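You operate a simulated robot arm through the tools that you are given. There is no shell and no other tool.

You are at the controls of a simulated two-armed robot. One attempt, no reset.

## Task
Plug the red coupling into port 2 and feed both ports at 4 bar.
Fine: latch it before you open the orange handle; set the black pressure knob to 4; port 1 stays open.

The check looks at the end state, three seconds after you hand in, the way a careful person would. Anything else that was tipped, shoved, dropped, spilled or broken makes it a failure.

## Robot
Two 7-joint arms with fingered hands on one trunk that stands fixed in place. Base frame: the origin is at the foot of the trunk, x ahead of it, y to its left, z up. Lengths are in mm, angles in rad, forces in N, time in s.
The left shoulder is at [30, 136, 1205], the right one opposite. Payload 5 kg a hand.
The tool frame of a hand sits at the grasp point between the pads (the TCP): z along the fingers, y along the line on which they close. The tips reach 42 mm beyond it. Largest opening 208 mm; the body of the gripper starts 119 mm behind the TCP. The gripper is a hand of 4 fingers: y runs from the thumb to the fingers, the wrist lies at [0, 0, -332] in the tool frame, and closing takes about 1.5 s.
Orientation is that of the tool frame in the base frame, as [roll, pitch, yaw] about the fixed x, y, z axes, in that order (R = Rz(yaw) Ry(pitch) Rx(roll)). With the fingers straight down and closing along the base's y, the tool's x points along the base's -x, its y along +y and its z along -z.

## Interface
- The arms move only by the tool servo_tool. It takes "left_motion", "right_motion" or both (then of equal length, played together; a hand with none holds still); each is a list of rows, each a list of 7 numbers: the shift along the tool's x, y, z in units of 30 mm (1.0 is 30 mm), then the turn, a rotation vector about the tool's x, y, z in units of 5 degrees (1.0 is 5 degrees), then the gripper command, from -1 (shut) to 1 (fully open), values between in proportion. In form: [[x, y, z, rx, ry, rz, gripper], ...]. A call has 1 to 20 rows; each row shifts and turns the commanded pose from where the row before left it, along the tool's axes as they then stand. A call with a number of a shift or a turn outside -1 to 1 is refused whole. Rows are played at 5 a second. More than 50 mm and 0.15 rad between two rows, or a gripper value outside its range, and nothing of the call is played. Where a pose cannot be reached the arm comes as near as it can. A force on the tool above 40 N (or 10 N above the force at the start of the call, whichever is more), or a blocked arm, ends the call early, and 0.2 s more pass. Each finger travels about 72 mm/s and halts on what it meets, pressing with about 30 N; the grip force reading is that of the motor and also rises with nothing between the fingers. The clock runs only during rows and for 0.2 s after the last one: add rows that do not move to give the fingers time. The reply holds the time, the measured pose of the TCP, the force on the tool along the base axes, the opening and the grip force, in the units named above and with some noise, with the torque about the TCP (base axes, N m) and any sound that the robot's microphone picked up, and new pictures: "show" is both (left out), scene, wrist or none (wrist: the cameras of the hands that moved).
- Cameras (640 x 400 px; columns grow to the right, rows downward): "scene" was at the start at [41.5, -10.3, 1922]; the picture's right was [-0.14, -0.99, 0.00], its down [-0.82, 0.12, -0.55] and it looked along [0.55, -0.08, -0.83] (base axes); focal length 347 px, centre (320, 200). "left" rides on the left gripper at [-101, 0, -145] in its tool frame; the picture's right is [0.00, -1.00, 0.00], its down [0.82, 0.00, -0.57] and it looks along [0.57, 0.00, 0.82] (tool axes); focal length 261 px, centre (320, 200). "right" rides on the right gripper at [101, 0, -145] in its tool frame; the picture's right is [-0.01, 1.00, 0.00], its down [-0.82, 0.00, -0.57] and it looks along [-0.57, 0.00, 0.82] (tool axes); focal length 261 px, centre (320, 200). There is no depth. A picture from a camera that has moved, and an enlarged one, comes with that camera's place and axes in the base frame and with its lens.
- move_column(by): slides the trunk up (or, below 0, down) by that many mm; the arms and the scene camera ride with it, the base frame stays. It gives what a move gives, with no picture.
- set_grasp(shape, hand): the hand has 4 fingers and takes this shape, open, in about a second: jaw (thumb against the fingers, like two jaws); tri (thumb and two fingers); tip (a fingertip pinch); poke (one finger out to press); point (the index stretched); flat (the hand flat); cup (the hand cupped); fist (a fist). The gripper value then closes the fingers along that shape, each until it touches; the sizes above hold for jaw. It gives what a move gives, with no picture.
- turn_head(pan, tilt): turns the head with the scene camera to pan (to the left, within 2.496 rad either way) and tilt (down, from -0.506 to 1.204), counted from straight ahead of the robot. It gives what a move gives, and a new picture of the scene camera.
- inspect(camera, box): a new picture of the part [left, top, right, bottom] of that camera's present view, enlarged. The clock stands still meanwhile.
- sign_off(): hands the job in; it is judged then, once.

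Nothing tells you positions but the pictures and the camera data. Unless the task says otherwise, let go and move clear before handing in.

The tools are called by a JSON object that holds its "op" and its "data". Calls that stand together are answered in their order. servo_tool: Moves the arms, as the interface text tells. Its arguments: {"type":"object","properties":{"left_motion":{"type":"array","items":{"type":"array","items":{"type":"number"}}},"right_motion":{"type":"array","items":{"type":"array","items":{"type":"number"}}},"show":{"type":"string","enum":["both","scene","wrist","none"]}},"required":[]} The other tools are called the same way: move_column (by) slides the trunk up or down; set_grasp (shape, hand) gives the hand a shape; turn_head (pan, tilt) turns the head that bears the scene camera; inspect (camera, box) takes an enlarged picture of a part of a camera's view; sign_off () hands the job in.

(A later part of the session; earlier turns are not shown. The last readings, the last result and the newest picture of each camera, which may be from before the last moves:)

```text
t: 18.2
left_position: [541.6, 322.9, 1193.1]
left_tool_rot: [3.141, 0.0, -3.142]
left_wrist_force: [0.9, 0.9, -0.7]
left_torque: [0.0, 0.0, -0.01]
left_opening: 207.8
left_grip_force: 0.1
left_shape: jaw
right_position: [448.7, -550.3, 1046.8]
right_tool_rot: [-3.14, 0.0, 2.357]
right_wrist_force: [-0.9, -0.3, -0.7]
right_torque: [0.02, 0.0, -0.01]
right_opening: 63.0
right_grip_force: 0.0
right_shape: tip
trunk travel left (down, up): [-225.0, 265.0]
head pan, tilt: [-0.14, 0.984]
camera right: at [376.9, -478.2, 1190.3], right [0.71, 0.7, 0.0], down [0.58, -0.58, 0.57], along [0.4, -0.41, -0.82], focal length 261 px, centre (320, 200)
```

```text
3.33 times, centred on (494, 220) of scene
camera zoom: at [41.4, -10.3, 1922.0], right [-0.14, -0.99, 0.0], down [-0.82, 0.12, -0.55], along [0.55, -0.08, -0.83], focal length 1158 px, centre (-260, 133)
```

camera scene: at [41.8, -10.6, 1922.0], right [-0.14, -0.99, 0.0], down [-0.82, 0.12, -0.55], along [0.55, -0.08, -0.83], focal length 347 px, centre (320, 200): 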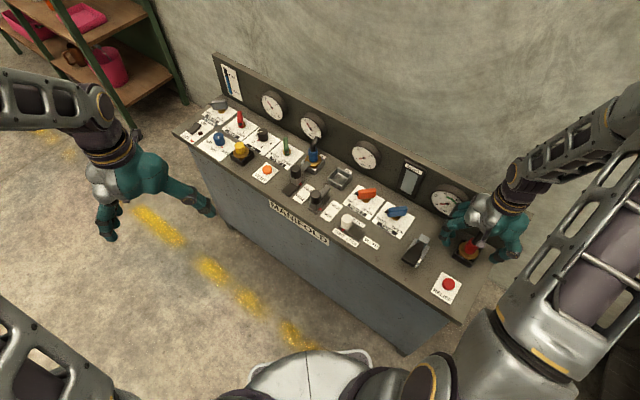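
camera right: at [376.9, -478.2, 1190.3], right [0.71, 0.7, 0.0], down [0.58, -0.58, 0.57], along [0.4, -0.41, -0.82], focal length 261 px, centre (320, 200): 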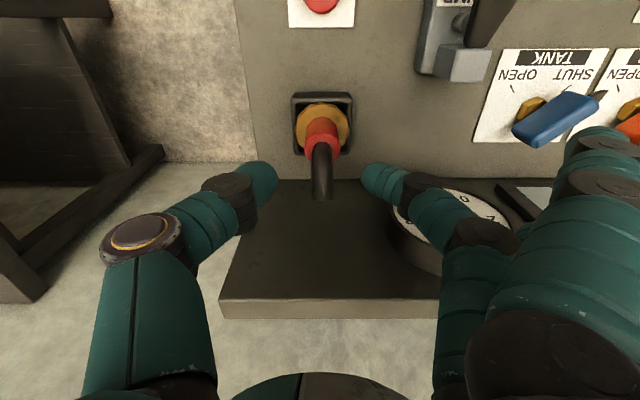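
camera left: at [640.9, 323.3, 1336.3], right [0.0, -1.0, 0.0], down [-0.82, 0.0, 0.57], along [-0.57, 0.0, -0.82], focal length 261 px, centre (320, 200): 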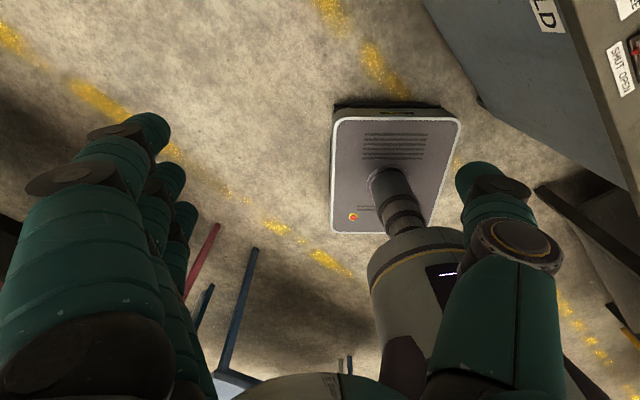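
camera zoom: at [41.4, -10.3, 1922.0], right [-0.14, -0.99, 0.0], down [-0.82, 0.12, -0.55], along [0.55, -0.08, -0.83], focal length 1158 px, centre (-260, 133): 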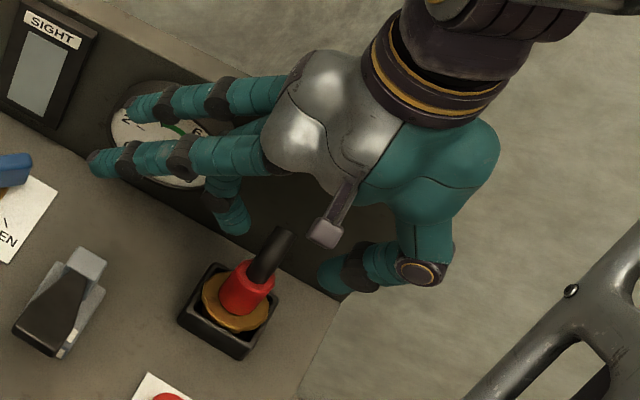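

The tip shape leaves straight fingers sticking out, which would be risky next to port 1. Earlier I over-closed the jaw, so the thumb pushed the sleeve sideways. I'll go back to jaw and close to a moderate opening so both sides load evenly.

{"op": "set_grasp", "data": {"hand": "right", "shape": "jaw"}}

{"op": "servo_tool", "data": {"right_motion": [[0, 0, 0, 0, 0, 0, 0.06], [0, 0, 0, 0, 0, 0, 0.06], [0, 0, 0, 0, 0, 0, 0.06], [0, 0, 0, 0, 0, 0, 0.06], [0, 0, 0, 0, 0, 0, 0.06]], "show": "wrist"}}

{"op": "inspect", "data": {"camera": "right", "box": [256, 76, 384, 156]}}

```text
t: 19.1
left_position: [540.3, 322.4, 1190.7]
left_tool_rot: [3.14, 0.0, 3.141]
left_wrist_force: [0.5, -0.2, 0.8]
left_torque: [-0.04, -0.03, -0.02]
left_opening: 207.9
left_grip_force: 0.0
left_shape: jaw
right_position: [448.1, -551.2, 1046.8]
right_tool_rot: [3.141, 0.0, 2.356]
right_wrist_force: [-0.3, -0.5, 0.0]
right_torque: [0.01, 0.02, -0.03]
right_opening: 207.9
right_grip_force: 0.1
right_shape: jaw
trunk travel left (down, up): [-225.0, 265.0]
head pan, tilt: [-0.14, 0.984]
```

```text
t: 20.3
left_position: [541.3, 322.5, 1190.9]
left_tool_rot: [3.141, 0.001, 3.141]
left_wrist_force: [0.4, -0.1, 0.3]
left_torque: [-0.02, 0.04, -0.01]
left_opening: 207.7
left_grip_force: 0.1
left_shape: jaw
right_position: [447.7, -550.2, 1047.1]
right_tool_rot: [3.141, 0.0, 2.358]
right_wrist_force: [0.2, -1.4, -0.5]
right_torque: [0.0, 0.02, 0.01]
right_opening: 111.2
right_grip_force: 0.1
right_shape: jaw
trunk travel left (down, up): [-225.0, 265.0]
head pan, tilt: [-0.14, 0.984]
camera right: at [376.9, -478.2, 1190.3], right [0.71, 0.7, 0.0], down [0.58, -0.58, 0.57], along [0.4, -0.41, -0.82], focal length 261 px, centre (320, 200)
```

right: 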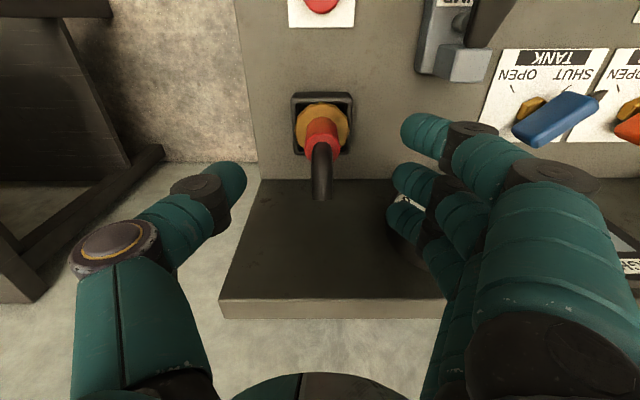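

```text
5.00 times, centred on (320, 116) of right
camera zoom: at [376.9, -478.2, 1190.3], right [0.71, 0.7, 0.0], down [0.58, -0.58, 0.57], along [0.4, -0.41, -0.82], focal length 1303 px, centre (320, 620)
```

zoom: 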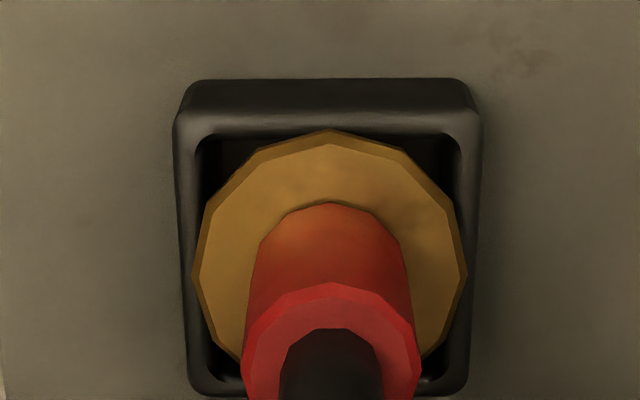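

The coupling is upright and the hand sits about 2 mm off to its right. I'll correct that, lower again, and close gently to about 28 mm.

{"op": "servo_tool", "data": {"right_motion": [[0, 0.07, 0.98, 0, 0, 0, 0.06], [0, 0, 0.98, 0, 0, 0, 0.06], [0, 0, 0.97, 0, 0, 0, 0.06], [0, 0, 0, 0, 0, 0, -0.3], [0, 0, 0, 0, 0, 0, -0.5], [0, 0, 0, 0, 0, 0, -0.6], [0, 0, 0, 0, 0, 0, -0.66], [0, 0, 0, 0, 0, 0, -0.7], [0, 0, 0, 0, 0, 0, -0.73], [0, 0, 0, 0, 0, 0, -0.73]], "show": "wrist"}}

{"op": "inspect", "data": {"camera": "right", "box": [192, 80, 448, 240]}}

{"op": "inspect", "data": {"camera": "scene", "box": [430, 190, 526, 270]}}

```text
t: 22.5
left_position: [540.0, 322.3, 1190.8]
left_tool_rot: [3.141, 0.0, 3.14]
left_wrist_force: [0.6, 0.1, -0.4]
left_torque: [0.04, 0.05, 0.0]
left_opening: 208.0
left_grip_force: 0.1
left_shape: jaw
right_position: [450.8, -547.7, 958.0]
right_tool_rot: [-3.141, 0.0, 2.358]
right_wrist_force: [-1.0, -0.3, 3.9]
right_torque: [0.09, -0.1, 0.0]
right_opening: 12.6
right_grip_force: 26.5
right_shape: jaw
trunk travel left (down, up): [-225.0, 265.0]
head pan, tilt: [-0.14, 0.984]
camera right: at [378.9, -475.0, 1102.7], right [0.71, 0.7, 0.0], down [0.58, -0.58, 0.57], along [0.4, -0.41, -0.82], focal length 261 px, centre (320, 200)
```

right: 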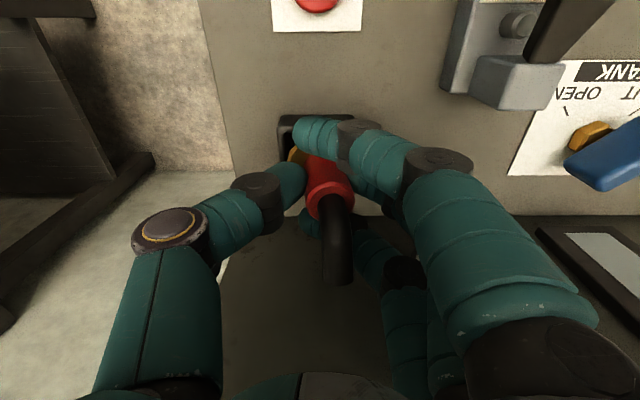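

```text
2.50 times, centred on (320, 160) of right
camera zoom: at [378.9, -475.0, 1102.7], right [0.71, 0.7, 0.0], down [0.58, -0.58, 0.57], along [0.4, -0.41, -0.82], focal length 652 px, centre (320, 300)
```

zoom: 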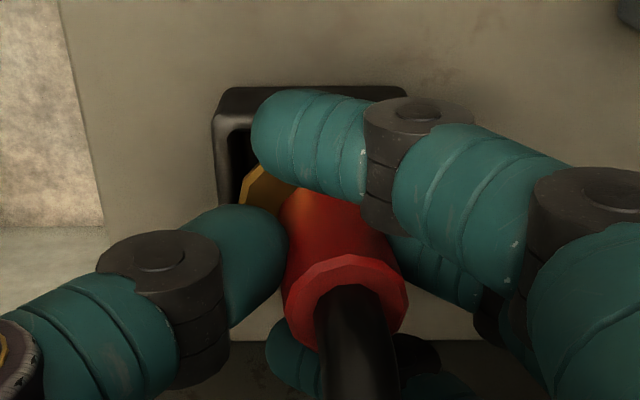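

```text
5.00 times, centred on (478, 230) of scene
camera zoom: at [41.1, -10.1, 1922.1], right [-0.14, -0.99, 0.0], down [-0.82, 0.12, -0.55], along [0.55, -0.08, -0.83], focal length 1736 px, centre (-470, 50)
```

zoom: 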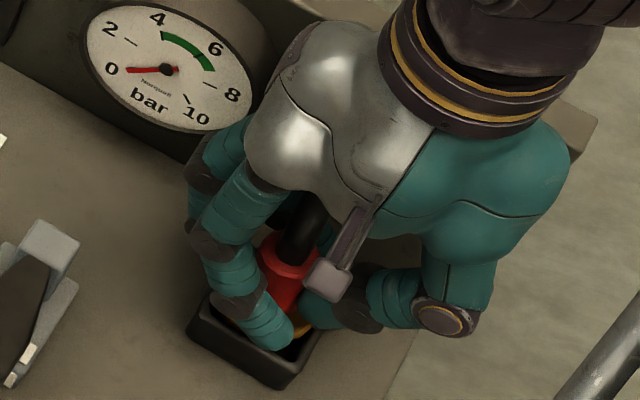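

The sleeve is now gripped at 26 N with only about 5° of tilt. I'll lift it slowly by 30 mm and check how the coupling hangs.

{"op": "servo_tool", "data": {"right_motion": [[0, 0, -0.2, 0, 0, 0, -0.75], [0, 0, -0.2, 0, 0, 0, -0.75], [0, 0, -0.2, 0, 0, 0, -0.75], [0, 0, -0.2, 0, 0, 0, -0.75], [0, 0, -0.2, 0, 0, 0, -0.75], [0, 0, 0, 0, 0, 0, -0.75]], "show": "wrist"}}

{"op": "inspect", "data": {"camera": "right", "box": [192, 80, 448, 240]}}

{"op": "inspect", "data": {"camera": "scene", "box": [430, 190, 526, 270]}}

```text
t: 23.9
left_position: [540.6, 323.0, 1190.1]
left_tool_rot: [-3.141, 0.0, -3.14]
left_wrist_force: [0.3, -0.4, 0.1]
left_torque: [-0.03, -0.03, -0.02]
left_opening: 207.4
left_grip_force: 0.0
left_shape: jaw
right_position: [451.1, -547.9, 989.2]
right_tool_rot: [-3.141, 0.002, 2.356]
right_wrist_force: [0.4, 0.9, 0.5]
right_torque: [0.04, 0.0, 0.01]
right_opening: 26.1
right_grip_force: 0.0
right_shape: jaw
trunk travel left (down, up): [-225.0, 265.0]
head pan, tilt: [-0.14, 0.984]
camera right: at [379.4, -475.3, 1132.6], right [0.71, 0.7, 0.0], down [0.58, -0.58, 0.57], along [0.4, -0.41, -0.82], focal length 261 px, centre (320, 200)
```

right: 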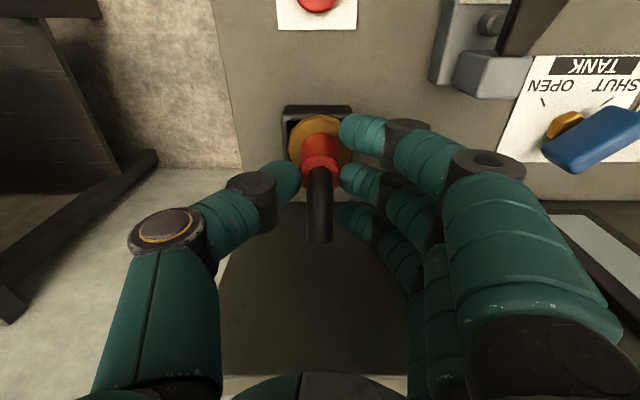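

```text
2.50 times, centred on (320, 160) of right
camera zoom: at [379.4, -475.3, 1132.6], right [0.71, 0.7, 0.0], down [0.58, -0.58, 0.57], along [0.4, -0.41, -0.82], focal length 652 px, centre (320, 300)
```

zoom: 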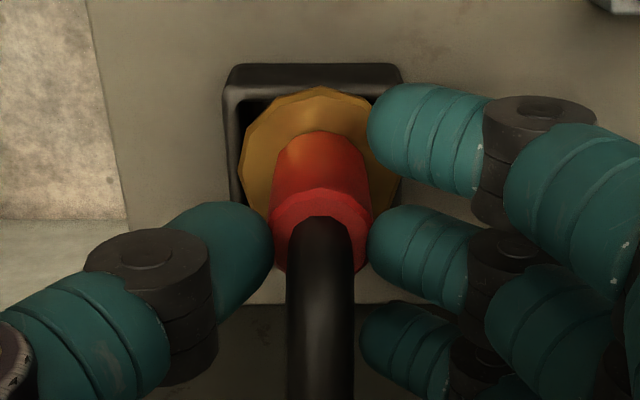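

```text
5.00 times, centred on (478, 230) of scene
camera zoom: at [41.6, -10.2, 1922.0], right [-0.14, -0.99, 0.0], down [-0.82, 0.12, -0.55], along [0.55, -0.08, -0.83], focal length 1736 px, centre (-470, 50)
```

zoom: 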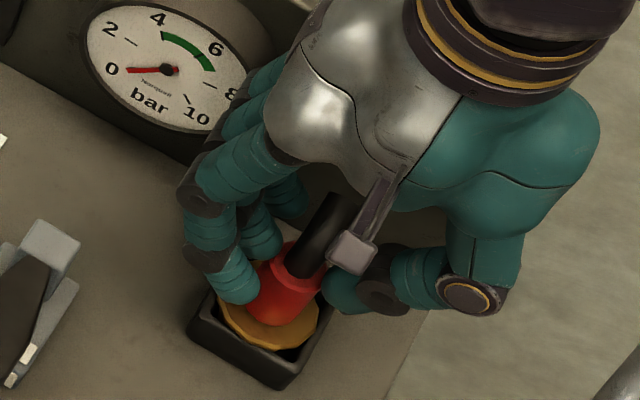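

The fingers slipped off the sleeve: the two outer jaw fingers were wrapping past it and pushing on the flange. The coupling stayed in its holder, upright. I'll back off and use the two-finger tip pinch, turning the hand about 5° so the extended fingers clear both the gauge and the PUMP lever.

{"op": "servo_tool", "data": {"right_motion": [[0, 0, 0, 0, 0, 0, -0.3], [0, 0, 0, 0, 0, 0, 0.06], [0, 0, 0, 0, 0, 0, 0.06], [0, 0, -1, 0, 0, 0, 0.06], [0, 0, -1, 0, 0, 0, 0.06], [0, 0, 0, 0, 0, -1, 0.06], [0, 0, 0, 0, 0, 0, 0.06]], "show": "none"}}

{"op": "set_grasp", "data": {"hand": "right", "shape": "tip"}}

{"op": "servo_tool", "data": {"right_motion": [[0, 0, 0, 0, 0, 0, -0.3], [0, 0, 0, 0, 0, 0, -0.3], [0, 0, 0, 0, 0, 0, -0.3], [0, 0, 0, 0, 0, 0, -0.3], [0, 0, 0, 0, 0, 0, -0.3], [0, 0, 0, 0, 0, 0, -0.3]], "show": "wrist"}}

{"op": "inspect", "data": {"camera": "right", "box": [256, 76, 384, 156]}}

{"op": "inspect", "data": {"camera": "scene", "box": [430, 180, 526, 270]}}

```text
t: 25.5
left_position: [540.9, 323.9, 1190.8]
left_tool_rot: [-3.141, -0.001, -3.141]
left_wrist_force: [-0.1, 0.0, 0.2]
left_torque: [-0.03, -0.02, -0.02]
left_opening: 207.8
left_grip_force: 0.1
left_shape: jaw
right_position: [452.3, -548.1, 1050.2]
right_tool_rot: [3.141, 0.0, 2.442]
right_wrist_force: [0.0, 0.2, 0.9]
right_torque: [-0.03, -0.03, 0.04]
right_opening: 109.4
right_grip_force: 0.0
right_shape: jaw
trunk travel left (down, up): [-225.0, 265.0]
head pan, tilt: [-0.14, 0.984]
```

```text
t: 26.4
left_position: [540.9, 322.3, 1190.9]
left_tool_rot: [3.141, 0.0, -3.142]
left_wrist_force: [-0.2, 0.3, -0.4]
left_torque: [-0.03, 0.01, -0.03]
left_opening: 207.7
left_grip_force: 0.1
left_shape: jaw
right_position: [451.3, -547.1, 1049.8]
right_tool_rot: [3.14, 0.002, 2.443]
right_wrist_force: [-0.2, 0.5, -0.4]
right_torque: [0.03, -0.01, 0.0]
right_opening: 208.0
right_grip_force: 0.1
right_shape: tip
trunk travel left (down, up): [-225.0, 265.0]
head pan, tilt: [-0.14, 0.984]
```

```text
t: 27.8
left_position: [540.7, 322.4, 1192.2]
left_tool_rot: [-3.141, 0.001, 3.141]
left_wrist_force: [-0.2, 0.6, -0.2]
left_torque: [0.03, 0.02, -0.02]
left_opening: 207.8
left_grip_force: 0.1
left_shape: jaw
right_position: [450.7, -546.6, 1049.5]
right_tool_rot: [-3.141, 0.0, 2.442]
right_wrist_force: [-0.4, 0.6, -0.4]
right_torque: [-0.03, 0.03, 0.0]
right_opening: 73.3
right_grip_force: 0.0
right_shape: tip
trunk travel left (down, up): [-225.0, 265.0]
head pan, tilt: [-0.14, 0.984]
camera right: at [374.1, -481.7, 1193.4], right [0.65, 0.76, 0.0], down [0.63, -0.53, 0.57], along [0.44, -0.37, -0.82], focal length 261 px, centre (320, 200)
```

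right: 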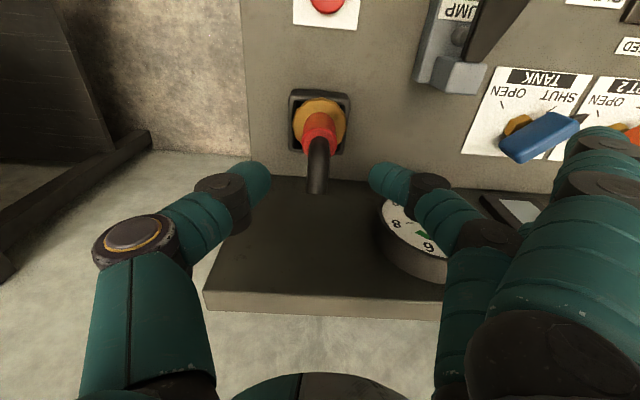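

```text
5.00 times, centred on (320, 116) of right
camera zoom: at [374.1, -481.7, 1193.4], right [0.65, 0.76, 0.0], down [0.63, -0.53, 0.57], along [0.44, -0.37, -0.82], focal length 1303 px, centre (320, 620)
```

zoom: 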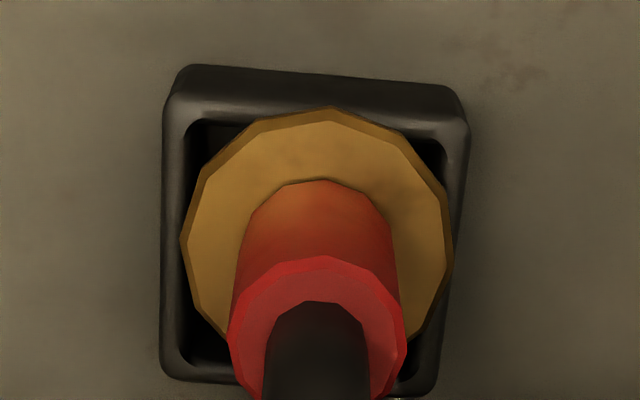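

```text
4.44 times, centred on (478, 225) of scene
camera zoom: at [41.3, -10.3, 1922.0], right [-0.14, -0.99, 0.0], down [-0.82, 0.12, -0.55], along [0.55, -0.08, -0.83], focal length 1543 px, centre (-382, 89)
```

zoom: 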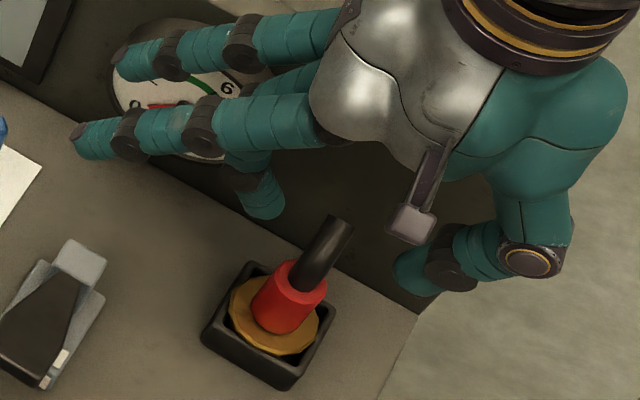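

The pinch pair is centred on the sleeve. I'll lower to z≈958 and close to a full pinch.

{"op": "servo_tool", "data": {"right_motion": [[0.05, 0, 0.76, 0, 0, 0, -0.3], [0, 0, 0.76, 0, 0, 0, -0.3], [0, 0, 0.76, 0, 0, 0, -0.3], [0, 0, 0.76, 0, 0, 0, -0.3], [0, 0, 0, 0, 0, 0, -0.45], [0, 0, 0, 0, 0, 0, -0.55], [0, 0, 0, 0, 0, 0, -0.65], [0, 0, 0, 0, 0, 0, -0.75], [0, 0, 0, 0, 0, 0, -0.85], [0, 0, 0, 0, 0, 0, -1], [0, 0, 0, 0, 0, 0, -1]], "show": "wrist"}}

{"op": "inspect", "data": {"camera": "right", "box": [192, 80, 448, 240]}}

{"op": "inspect", "data": {"camera": "scene", "box": [430, 190, 526, 270]}}

```text
t: 30.2
left_position: [539.5, 322.5, 1192.1]
left_tool_rot: [3.141, 0.001, 3.141]
left_wrist_force: [-0.1, 0.0, 0.2]
left_torque: [0.02, -0.02, 0.0]
left_opening: 207.5
left_grip_force: 0.0
left_shape: jaw
right_position: [450.8, -545.8, 957.5]
right_tool_rot: [3.14, -0.001, 2.443]
right_wrist_force: [-0.1, -0.4, -0.7]
right_torque: [0.1, -0.04, 0.02]
right_opening: 29.3
right_grip_force: 29.9
right_shape: tip
trunk travel left (down, up): [-225.0, 265.0]
head pan, tilt: [-0.14, 0.984]
camera right: at [373.4, -481.1, 1101.9], right [0.65, 0.76, 0.0], down [0.63, -0.53, 0.57], along [0.44, -0.37, -0.82], focal length 261 px, centre (320, 200)
```

right: 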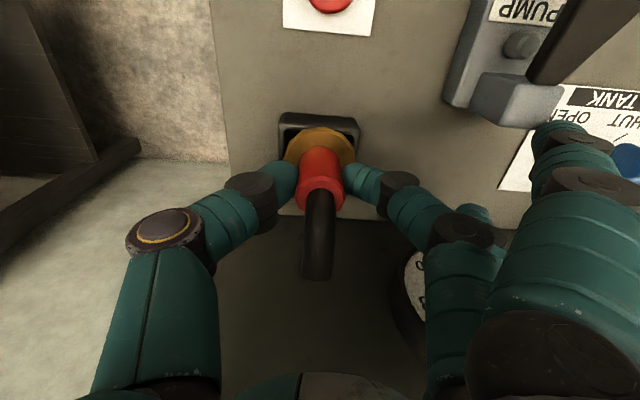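

```text
2.50 times, centred on (320, 160) of right
camera zoom: at [373.4, -481.1, 1101.9], right [0.65, 0.76, 0.0], down [0.63, -0.53, 0.57], along [0.44, -0.37, -0.82], focal length 652 px, centre (320, 300)
```

zoom: 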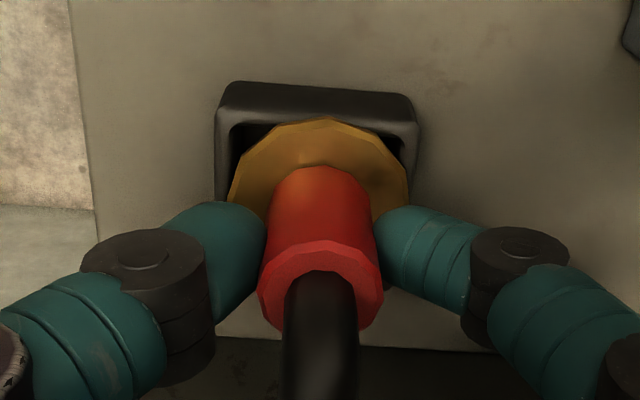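

```text
5.00 times, centred on (478, 230) of scene
camera zoom: at [41.5, -10.4, 1922.0], right [-0.14, -0.99, 0.0], down [-0.82, 0.12, -0.55], along [0.55, -0.08, -0.83], focal length 1736 px, centre (-470, 50)
```

zoom: 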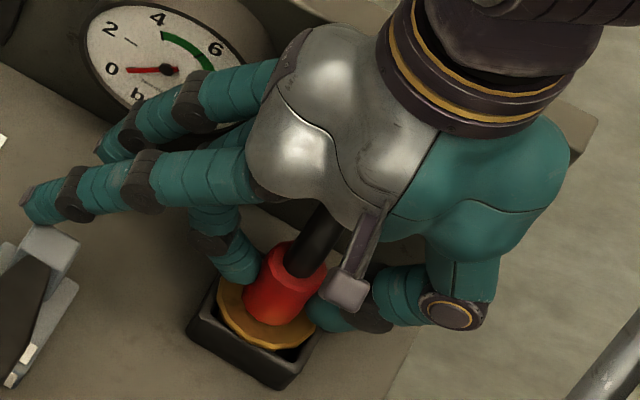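

That's a clean upright pinch at 30 N. I'll lift slowly by 30 mm and verify.

{"op": "servo_tool", "data": {"right_motion": [[0, 0, -0.2, 0, 0, 0, -1], [0, 0, -0.2, 0, 0, 0, -1], [0, 0, -0.2, 0, 0, 0, -1], [0, 0, -0.2, 0, 0, 0, -1], [0, 0, -0.2, 0, 0, 0, -1], [0, 0, 0, 0, 0, 0, -1]], "show": "wrist"}}

{"op": "inspect", "data": {"camera": "right", "box": [192, 80, 448, 240]}}

{"op": "inspect", "data": {"camera": "scene", "box": [430, 190, 526, 270]}}

```text
t: 31.6
left_position: [540.8, 322.9, 1190.9]
left_tool_rot: [-3.141, 0.0, -3.14]
left_wrist_force: [-0.4, 0.1, 0.4]
left_torque: [-0.03, -0.01, 0.01]
left_opening: 208.0
left_grip_force: 0.0
left_shape: jaw
right_position: [451.4, -546.3, 987.5]
right_tool_rot: [3.141, 0.0, 2.444]
right_wrist_force: [0.2, -0.6, -4.1]
right_torque: [0.01, -0.02, -0.02]
right_opening: 29.0
right_grip_force: 30.5
right_shape: tip
trunk travel left (down, up): [-225.0, 265.0]
head pan, tilt: [-0.14, 0.984]
camera right: at [372.4, -481.3, 1131.5], right [0.65, 0.76, 0.0], down [0.63, -0.53, 0.57], along [0.44, -0.37, -0.82], focal length 261 px, centre (320, 200)
```

right: 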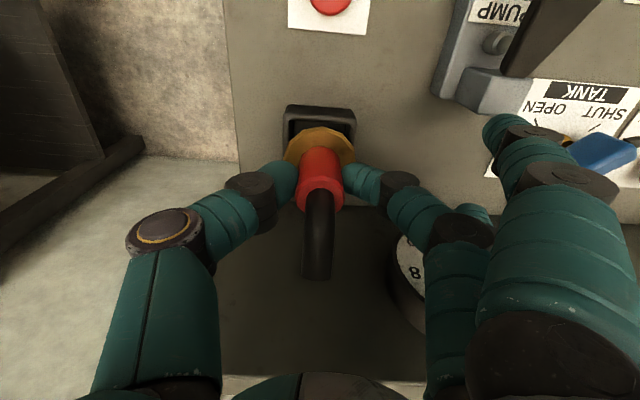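

```text
2.50 times, centred on (320, 160) of right
camera zoom: at [372.4, -481.3, 1131.5], right [0.65, 0.76, 0.0], down [0.63, -0.53, 0.57], along [0.44, -0.37, -0.82], focal length 652 px, centre (320, 300)
```

zoom: 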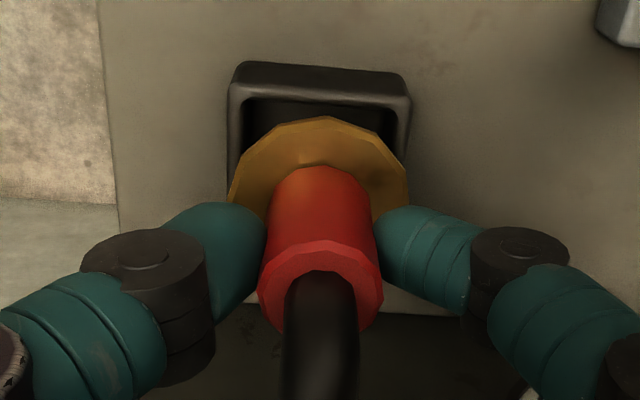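

```text
5.00 times, centred on (478, 230) of scene
camera zoom: at [41.7, -10.7, 1922.0], right [-0.14, -0.99, 0.0], down [-0.82, 0.12, -0.55], along [0.55, -0.08, -0.83], focal length 1736 px, centre (-470, 50)
```

zoom: 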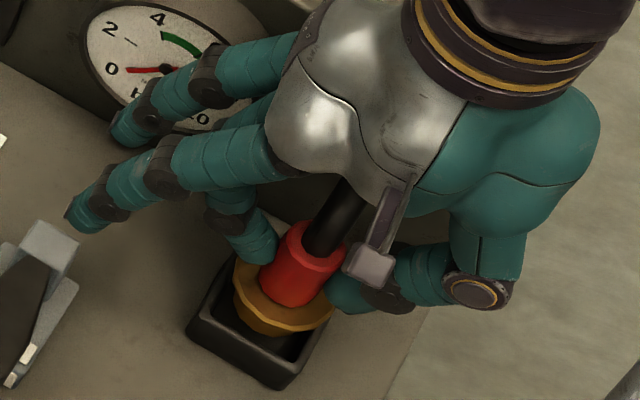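

The coupling is held firmly (about 0.4 kg, no slip) and is out of the holder. I'll raise it to z≈1080 and turn the hand to θ≈30° so the extended fingers avoid port 1's hose, then move toward port 2.

{"op": "servo_tool", "data": {"right_motion": [[0, 0, -0.8, 0, 0, 0, -1], [0, 0, -0.8, 0, 0, 0, -1], [0, 0, -0.8, 0, 0, 0, -1], [0, 0, -0.7, 0, 0, 0, -1], [0, 0, 0, 0, 0, -0.7, -1], [0, 0, 0, 0, 0, -0.7, -1], [0, 0, 0, 0, 0, -0.7, -1], [0, 0, 0, 0, 0, -0.7, -1], [0, 0, 0, 0, 0, -0.7, -1], [0, 0, 0, 0, 0, -0.7, -1], [0, 0, 0, 0, 0, -0.8, -1], [0, 0, 0, 0, 0, 0, -1]], "show": "both"}}

```text
t: 34.2
left_position: [540.7, 321.8, 1191.0]
left_tool_rot: [3.141, -0.001, -3.141]
left_wrist_force: [-0.6, -0.9, 0.1]
left_torque: [0.0, 0.04, 0.01]
left_opening: 207.8
left_grip_force: 0.1
left_shape: jaw
right_position: [450.6, -547.5, 1079.9]
right_tool_rot: [-3.142, -0.001, 2.879]
right_wrist_force: [0.3, 0.0, -4.2]
right_torque: [0.04, 0.0, 0.0]
right_opening: 29.3
right_grip_force: 29.9
right_shape: tip
trunk travel left (down, up): [-225.0, 265.0]
head pan, tilt: [-0.14, 0.984]
camera scene: at [41.6, -10.6, 1922.0], right [-0.14, -0.99, 0.0], down [-0.82, 0.12, -0.55], along [0.55, -0.08, -0.83], focal length 347 px, centre (320, 200)
camera right: at [351.8, -519.8, 1223.8], right [0.26, 0.96, 0.0], down [0.79, -0.22, 0.57], along [0.55, -0.15, -0.82], focal length 261 px, centre (320, 200)
```

scene: 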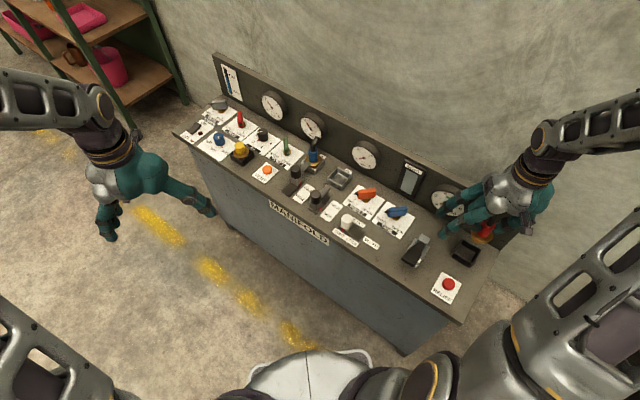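
right: 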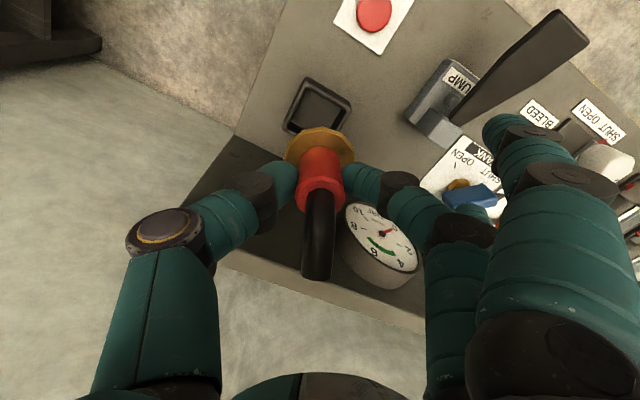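

The PUMP lever's high end (z≈970) is well below the raised hand. I'll carry the coupling over to port 2 at this height.

{"op": "servo_tool", "data": {"right_motion": [[-0.538, 0.906, 0, 0, 0, 0, -1], [-0.538, 0.906, 0, 0, 0, 0, -1], [-0.538, 0.906, 0, 0, 0, 0, -1], [-0.538, 0.906, 0, 0, 0, 0, -1], [-0.538, 0.906, 0, 0, 0, 0, -1], [-0.538, 0.906, 0, 0, 0, 0, -1], [-0.538, 0.906, 0, 0, 0, 0, -1], [-0.538, 0.906, 0, 0, 0, 0, -1], [-0.538, 0.906, 0, 0, 0, 0, -1], [-0.538, 0.906, 0, 0, 0, 0, -1], [-0.538, 0.906, 0, 0, 0, 0, -1], [-0.538, 0.906, 0, 0, 0, 0, -1], [-0.538, 0.906, 0, 0, 0, 0, -1], [0, 0, 0, 0, 0, 0, -1]], "show": "both"}}

```text
t: 37.2
left_position: [539.6, 321.2, 1192.0]
left_tool_rot: [-3.141, 0.002, -3.141]
left_wrist_force: [-0.3, -0.6, 1.0]
left_torque: [0.04, -0.05, 0.01]
left_opening: 207.8
left_grip_force: 0.0
left_shape: jaw
right_position: [744.2, -260.5, 1081.0]
right_tool_rot: [-3.141, 0.001, 2.88]
right_wrist_force: [0.0, -0.2, -3.5]
right_torque: [0.06, -0.04, -0.03]
right_opening: 29.0
right_grip_force: 29.8
right_shape: tip
trunk travel left (down, up): [-225.0, 265.0]
head pan, tilt: [-0.14, 0.984]
camera scene: at [40.5, -11.3, 1922.1], right [-0.14, -0.99, 0.0], down [-0.82, 0.12, -0.55], along [0.55, -0.08, -0.83], focal length 347 px, centre (320, 200)
camera right: at [645.1, -232.8, 1224.7], right [0.26, 0.96, 0.0], down [0.79, -0.22, 0.57], along [0.55, -0.15, -0.82], focal length 261 px, centre (320, 200)
```

scene: 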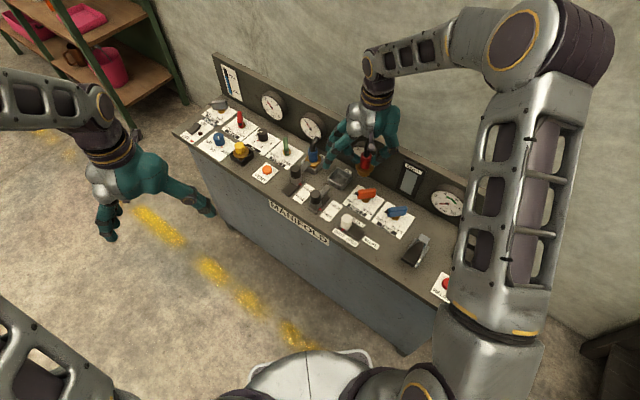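
right: 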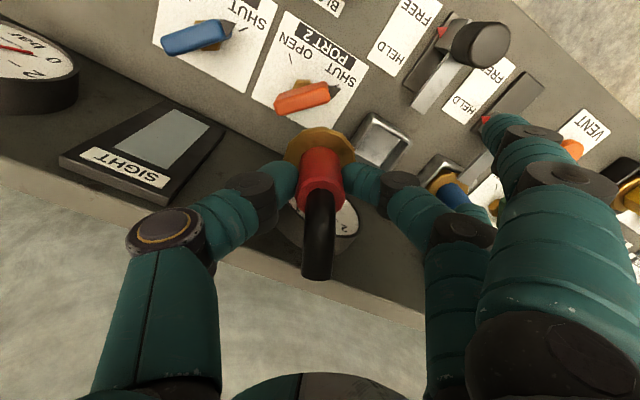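

The hand is now about 95 mm short of port 2, and the socket is visible just past the middle finger. I'll zoom in to localise the socket precisely.

{"op": "inspect", "data": {"camera": "right", "box": [320, 90, 480, 190]}}

{"op": "inspect", "data": {"camera": "scene", "box": [292, 130, 388, 220]}}

{"op": "inspect", "data": {"camera": "right", "box": [360, 0, 600, 150]}}

```text
4.00 times, centred on (400, 140) of right
camera zoom: at [645.1, -232.8, 1224.7], right [0.26, 0.96, 0.0], down [0.79, -0.22, 0.57], along [0.55, -0.15, -0.82], focal length 1043 px, centre (0, 440)
```

zoom: 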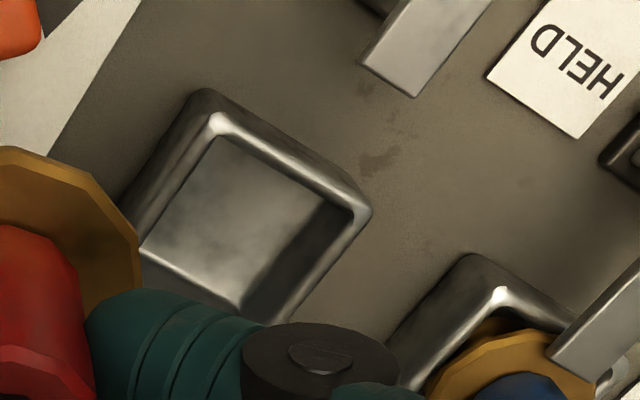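

```text
4.44 times, centred on (340, 175) of scene
camera zoom: at [40.5, -11.3, 1922.1], right [-0.14, -0.99, 0.0], down [-0.82, 0.12, -0.55], along [0.55, -0.08, -0.83], focal length 1543 px, centre (231, 311)
```

zoom: 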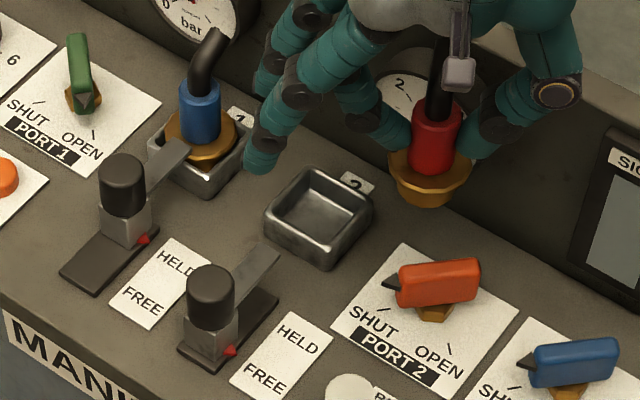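

```text
2.67 times, centred on (480, 75) of right
camera zoom: at [645.1, -232.8, 1224.7], right [0.26, 0.96, 0.0], down [0.79, -0.22, 0.57], along [0.55, -0.15, -0.82], focal length 695 px, centre (-107, 533)
```

zoom: 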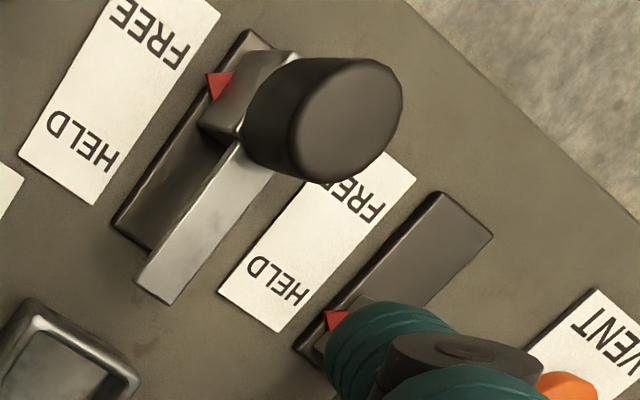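

The port 2 rim centre comes out at about (810, -194) with its rim at z≈890, the same height as the holder. The coupling axis sits about 2.5 mm toward the camera from the TCP. I'll move above the socket and check the alignment.

{"op": "servo_tool", "data": {"right_motion": [[-0.545, 0.91, 0, 0, 0, 0, -1], [-0.545, 0.91, 0, 0, 0, 0, -1], [-0.545, 0.91, 0, 0, 0, 0, -1], [0, 0, 0.5, 0, 0, 0, -1], [0, 0, 0.5, 0, 0, 0, -1], [0, 0, 0.5, 0, 0, 0, -1], [0, 0, 0, 0, 0, 0, -1]], "show": "both"}}

{"op": "inspect", "data": {"camera": "right", "box": [240, 60, 400, 160]}}

{"op": "inspect", "data": {"camera": "scene", "box": [292, 110, 388, 200]}}

```text
t: 38.8
left_position: [540.0, 322.4, 1191.2]
left_tool_rot: [-3.141, 0.0, -3.142]
left_wrist_force: [0.5, 0.4, 0.5]
left_torque: [-0.01, -0.03, 0.0]
left_opening: 207.6
left_grip_force: 0.0
left_shape: jaw
right_position: [812.8, -193.3, 1036.2]
right_tool_rot: [3.141, 0.0, 2.879]
right_wrist_force: [-0.5, 0.9, -3.3]
right_torque: [0.0, -0.01, 0.01]
right_opening: 29.0
right_grip_force: 30.6
right_shape: tip
trunk travel left (down, up): [-225.0, 265.0]
head pan, tilt: [-0.14, 0.984]
camera scene: at [41.2, -10.1, 1922.1], right [-0.14, -0.99, 0.0], down [-0.82, 0.12, -0.55], along [0.55, -0.08, -0.83], focal length 347 px, centre (320, 200)
camera right: at [715.9, -164.9, 1180.2], right [0.26, 0.96, 0.0], down [0.79, -0.22, 0.57], along [0.55, -0.15, -0.82], focal length 261 px, centre (320, 200)
```

scene: 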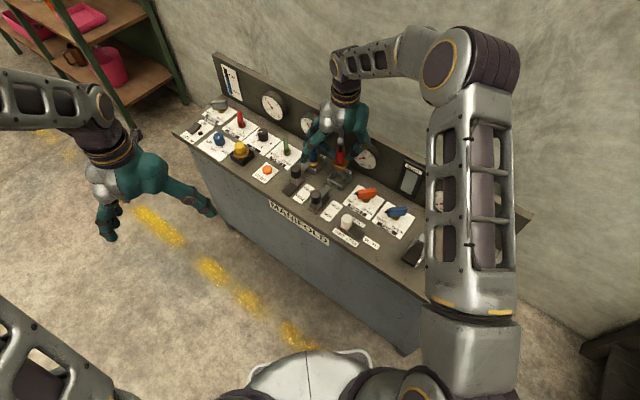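
right: 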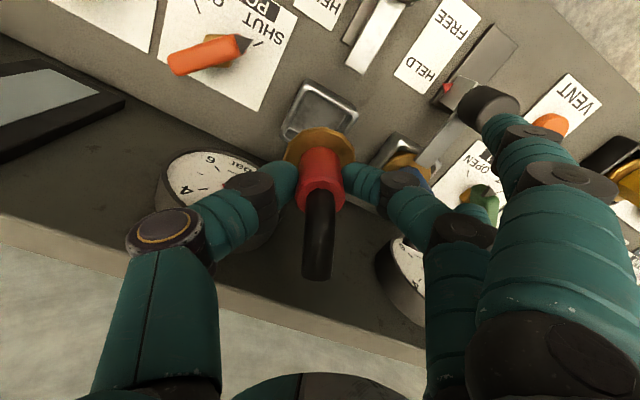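

```text
4.00 times, centred on (320, 110) of right
camera zoom: at [715.9, -164.9, 1180.2], right [0.26, 0.96, 0.0], down [0.79, -0.22, 0.57], along [0.55, -0.15, -0.82], focal length 1043 px, centre (320, 560)
```

zoom: 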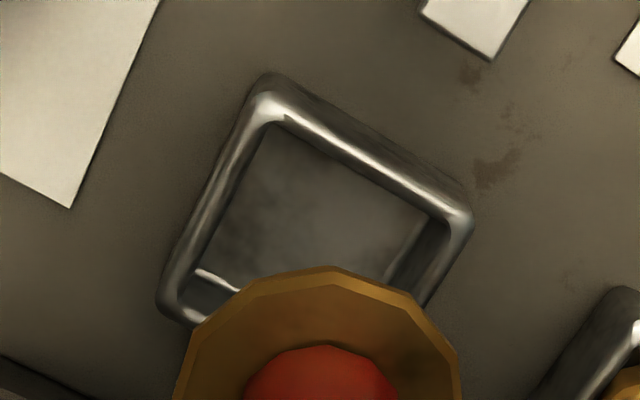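

```text
4.44 times, centred on (340, 155) of scene
camera zoom: at [41.2, -10.1, 1922.1], right [-0.14, -0.99, 0.0], down [-0.82, 0.12, -0.55], along [0.55, -0.08, -0.83], focal length 1543 px, centre (231, 400)
```

zoom: 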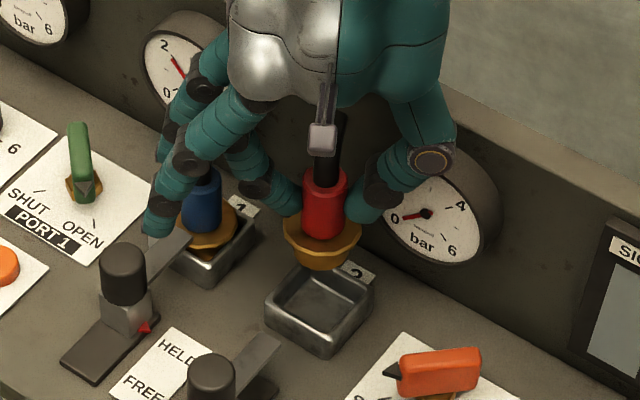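

The alignment looks close, but the extended index fingertip will come down near port 1's latch knob, whose top is at about z≈953. Before lowering I'll look closely at the clearance around the extended fingers.

{"op": "inspect", "data": {"camera": "scene", "box": [280, 110, 352, 180]}}

{"op": "inspect", "data": {"camera": "right", "box": [380, 60, 580, 260]}}

{"op": "inspect", "data": {"camera": "left", "box": [400, 0, 640, 150]}}

```text
5.71 times, centred on (316, 145) of scene
camera zoom: at [41.2, -10.1, 1922.1], right [-0.14, -0.99, 0.0], down [-0.82, 0.12, -0.55], along [0.55, -0.08, -0.83], focal length 1984 px, centre (343, 514)
```

zoom: 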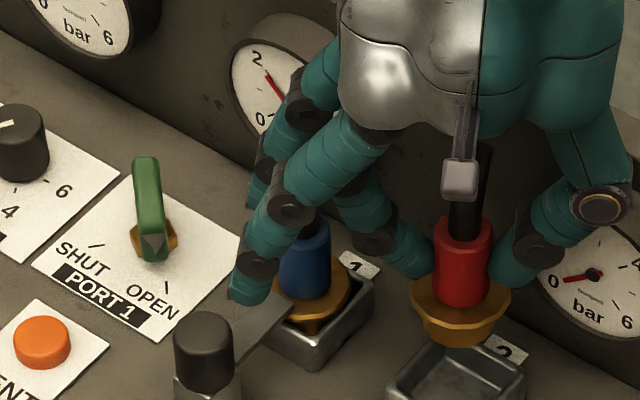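

```text
2.00 times, centred on (480, 160) of right
camera zoom: at [715.9, -164.9, 1180.2], right [0.26, 0.96, 0.0], down [0.79, -0.22, 0.57], along [0.55, -0.15, -0.82], focal length 521 px, centre (0, 280)
```

zoom: 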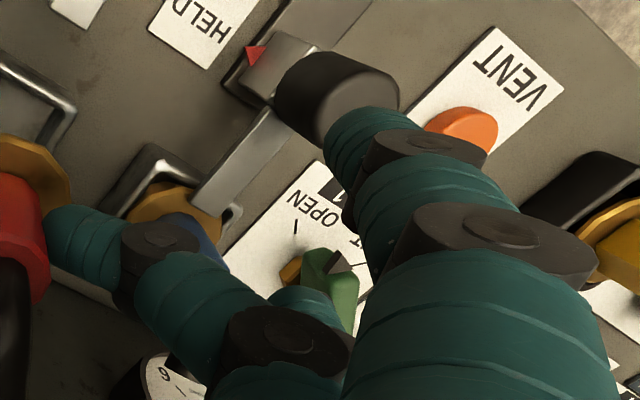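

```text
2.67 times, centred on (520, 75) of left
camera zoom: at [642.3, 322.9, 1335.7], right [0.0, -1.0, 0.0], down [-0.82, 0.0, 0.57], along [-0.57, 0.0, -0.82], focal length 695 px, centre (-213, 533)
```

zoom: 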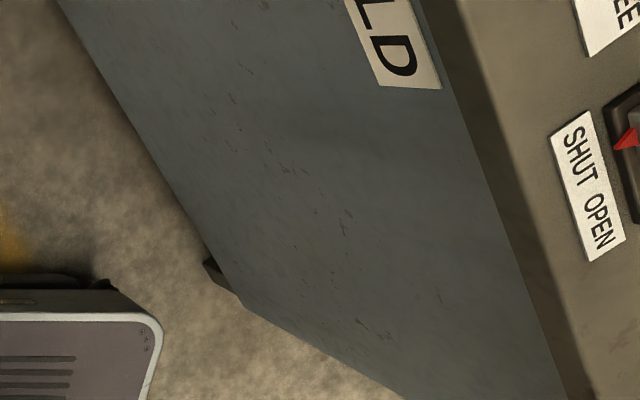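

Closer triangulation shows the tip pinch can't go down here. The extended fingers or the thumb knuckle would hit port 1's sleeve, its latch knob or gauge 2. I'll retrace my path to the holder and regrasp in the compact jaw shape, gripping higher so the side fingers miss the flange.

{"op": "servo_tool", "data": {"right_motion": [[0, 0, -0.5, 0, 0, 0, -1], [0, 0, -0.5, 0, 0, 0, -1], [0, 0, -0.5, 0, 0, 0, -1], [0.5393, -0.90675, 0, 0, 0, 0, -1], [0.5393, -0.90675, 0, 0, 0, 0, -1], [0.5393, -0.90675, 0, 0, 0, 0, -1], [0.5393, -0.90675, 0, 0, 0, 0, -1], [0.5393, -0.90675, 0, 0, 0, 0, -1], [0.5393, -0.90675, 0, 0, 0, 0, -1], [0.5393, -0.90675, 0, 0, 0, 0, -1], [0.5393, -0.90675, 0, 0, 0, 0, -1], [0.5393, -0.90675, 0, 0, 0, 0, -1], [0.5393, -0.90675, 0, 0, 0, 0, -1], [0.5393, -0.90675, 0, 0, 0, 0, -1], [0.5393, -0.90675, 0, 0, 0, 0, -1], [0.5393, -0.90675, 0, 0, 0, 0, -1], [0.5393, -0.90675, 0, 0, 0, 0, -1], [0.5393, -0.90675, 0, 0, 0, 0, -1], [0.5393, -0.90675, 0, 0, 0, 0, -1], [0, 0, 0, 0, 0, 0, -1]], "show": "none"}}

{"op": "servo_tool", "data": {"right_motion": [[0, 0, 0, 0, 0, 0.7, -1], [0, 0, 0, 0, 0, 0.7, -1], [0, 0, 0, 0, 0, 0.7, -1], [0, 0, 0, 0, 0, 0.7, -1], [0, 0, 0, 0, 0, 0.7, -1], [0, 0, 0, 0, 0, 0.7, -1], [0, 0, 0, 0, 0, 0.8, -1], [0, 0, 0.8, 0, 0, 0, -1], [0, 0, 0.8, 0, 0, 0, -1], [0, 0, 0.8, 0, 0, 0, -1], [0, 0, 0.5, 0, 0, 0, -1], [0, 0, 0, 0, 0, 0, -1]], "show": "wrist"}}

{"op": "inspect", "data": {"camera": "right", "box": [192, 80, 448, 240]}}

{"op": "inspect", "data": {"camera": "scene", "box": [430, 190, 526, 270]}}

```text
t: 43.0
left_position: [542.2, 323.7, 1190.3]
left_tool_rot: [-3.141, 0.001, -3.141]
left_wrist_force: [0.5, 0.3, -0.5]
left_torque: [-0.05, 0.06, 0.0]
left_opening: 207.8
left_grip_force: 0.0
left_shape: jaw
right_position: [448.0, -544.3, 1080.2]
right_tool_rot: [3.142, -0.001, 2.88]
right_wrist_force: [1.2, 0.2, -4.1]
right_torque: [-0.01, 0.07, -0.01]
right_opening: 29.3
right_grip_force: 29.4
right_shape: tip
trunk travel left (down, up): [-225.0, 265.0]
head pan, tilt: [-0.14, 0.984]
```

```text
t: 45.6
left_position: [539.6, 322.0, 1191.7]
left_tool_rot: [3.141, -0.001, 3.141]
left_wrist_force: [-0.3, 1.0, 0.5]
left_torque: [-0.03, -0.04, -0.01]
left_opening: 207.8
left_grip_force: 0.0
left_shape: jaw
right_position: [449.5, -546.3, 994.6]
right_tool_rot: [3.141, 0.001, 2.444]
right_wrist_force: [0.1, 0.4, -3.4]
right_torque: [0.01, 0.02, 0.03]
right_opening: 29.0
right_grip_force: 30.2
right_shape: tip
trunk travel left (down, up): [-225.0, 265.0]
head pan, tilt: [-0.14, 0.984]
camera right: at [370.8, -480.1, 1138.2], right [0.65, 0.76, 0.0], down [0.63, -0.53, 0.57], along [0.44, -0.37, -0.82], focal length 261 px, centre (320, 200)
```

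right: 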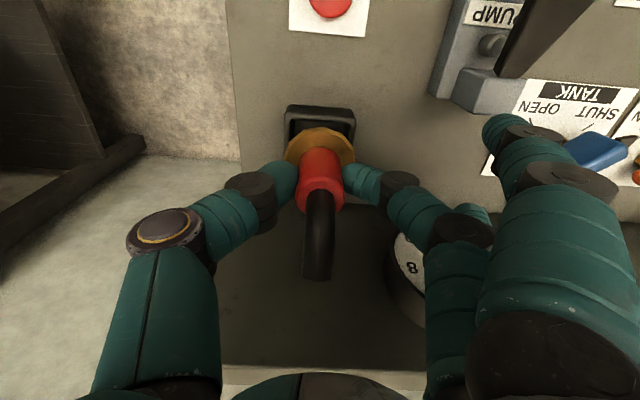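

```text
2.50 times, centred on (320, 160) of right
camera zoom: at [370.8, -480.1, 1138.2], right [0.65, 0.76, 0.0], down [0.63, -0.53, 0.57], along [0.44, -0.37, -0.82], focal length 652 px, centre (320, 300)
```

zoom: 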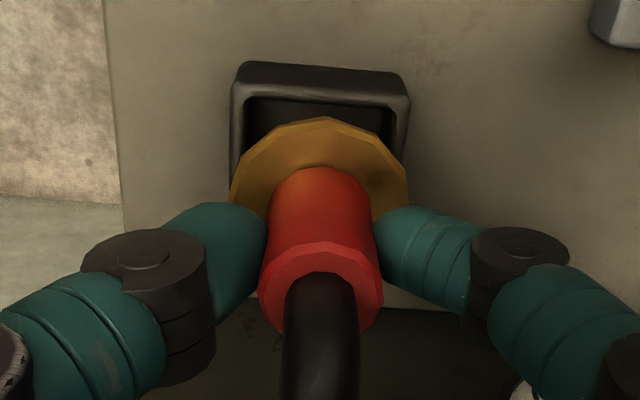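

```text
5.00 times, centred on (478, 230) of scene
camera zoom: at [41.2, -10.2, 1922.1], right [-0.14, -0.99, 0.0], down [-0.82, 0.12, -0.55], along [0.55, -0.08, -0.83], focal length 1736 px, centre (-470, 50)
```

zoom: 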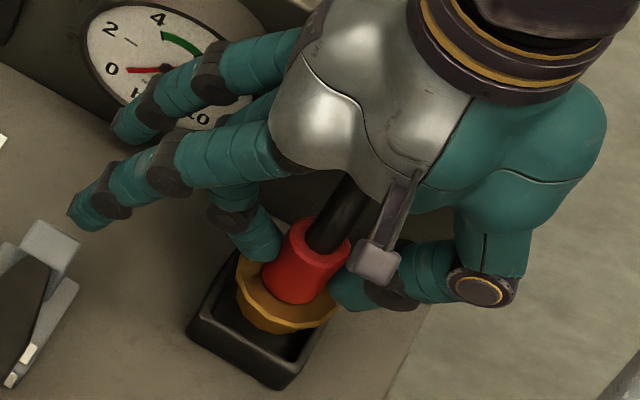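

The coupling is back above its holder with the same alignment as when it left. I'll lower it in slowly.

{"op": "servo_tool", "data": {"right_motion": [[0, 0, 0.3, 0, 0, 0, -1], [0, 0, 0.3, 0, 0, 0, -1], [0, 0, 0.25, 0, 0, 0, -1], [0, 0, 0.2, 0, 0, 0, -1], [0, 0, 0.1, 0, 0, 0, -1], [0, 0, 0.05, 0, 0, 0, -1], [0, 0, 0, 0, 0, 0, -1]], "show": "wrist"}}

{"op": "inspect", "data": {"camera": "right", "box": [192, 80, 448, 240]}}

```text
t: 47.2
left_position: [540.5, 322.8, 1191.6]
left_tool_rot: [3.142, -0.001, -3.141]
left_wrist_force: [0.3, -0.5, 0.2]
left_torque: [0.02, -0.02, 0.0]
left_opening: 207.7
left_grip_force: 0.0
left_shape: jaw
right_position: [448.9, -547.8, 957.5]
right_tool_rot: [-3.14, 0.0, 2.443]
right_wrist_force: [-0.2, -2.1, 1.4]
right_torque: [0.1, -0.1, 0.0]
right_opening: 29.1
right_grip_force: 29.4
right_shape: tip
trunk travel left (down, up): [-225.0, 265.0]
head pan, tilt: [-0.14, 0.984]
camera right: at [371.2, -481.2, 1101.5], right [0.65, 0.76, 0.0], down [0.63, -0.53, 0.57], along [0.44, -0.37, -0.82], focal length 261 px, centre (320, 200)
```

right: 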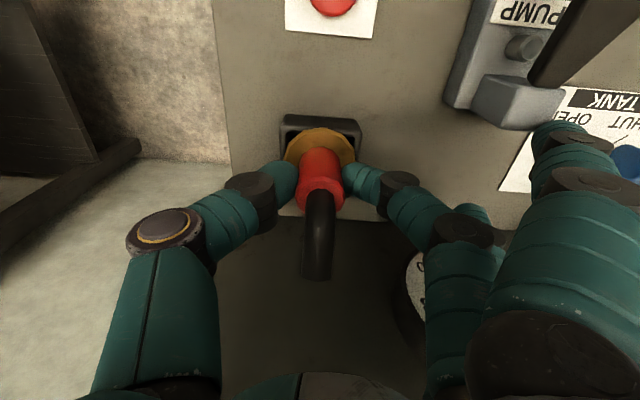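

```text
2.50 times, centred on (320, 160) of right
camera zoom: at [371.2, -481.2, 1101.5], right [0.65, 0.76, 0.0], down [0.63, -0.53, 0.57], along [0.44, -0.37, -0.82], focal length 652 px, centre (320, 300)
```

zoom: 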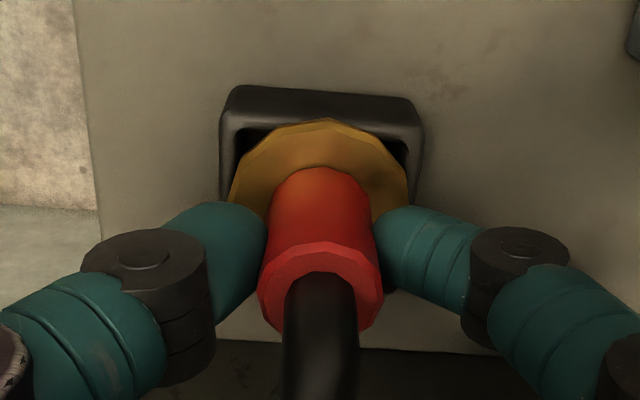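

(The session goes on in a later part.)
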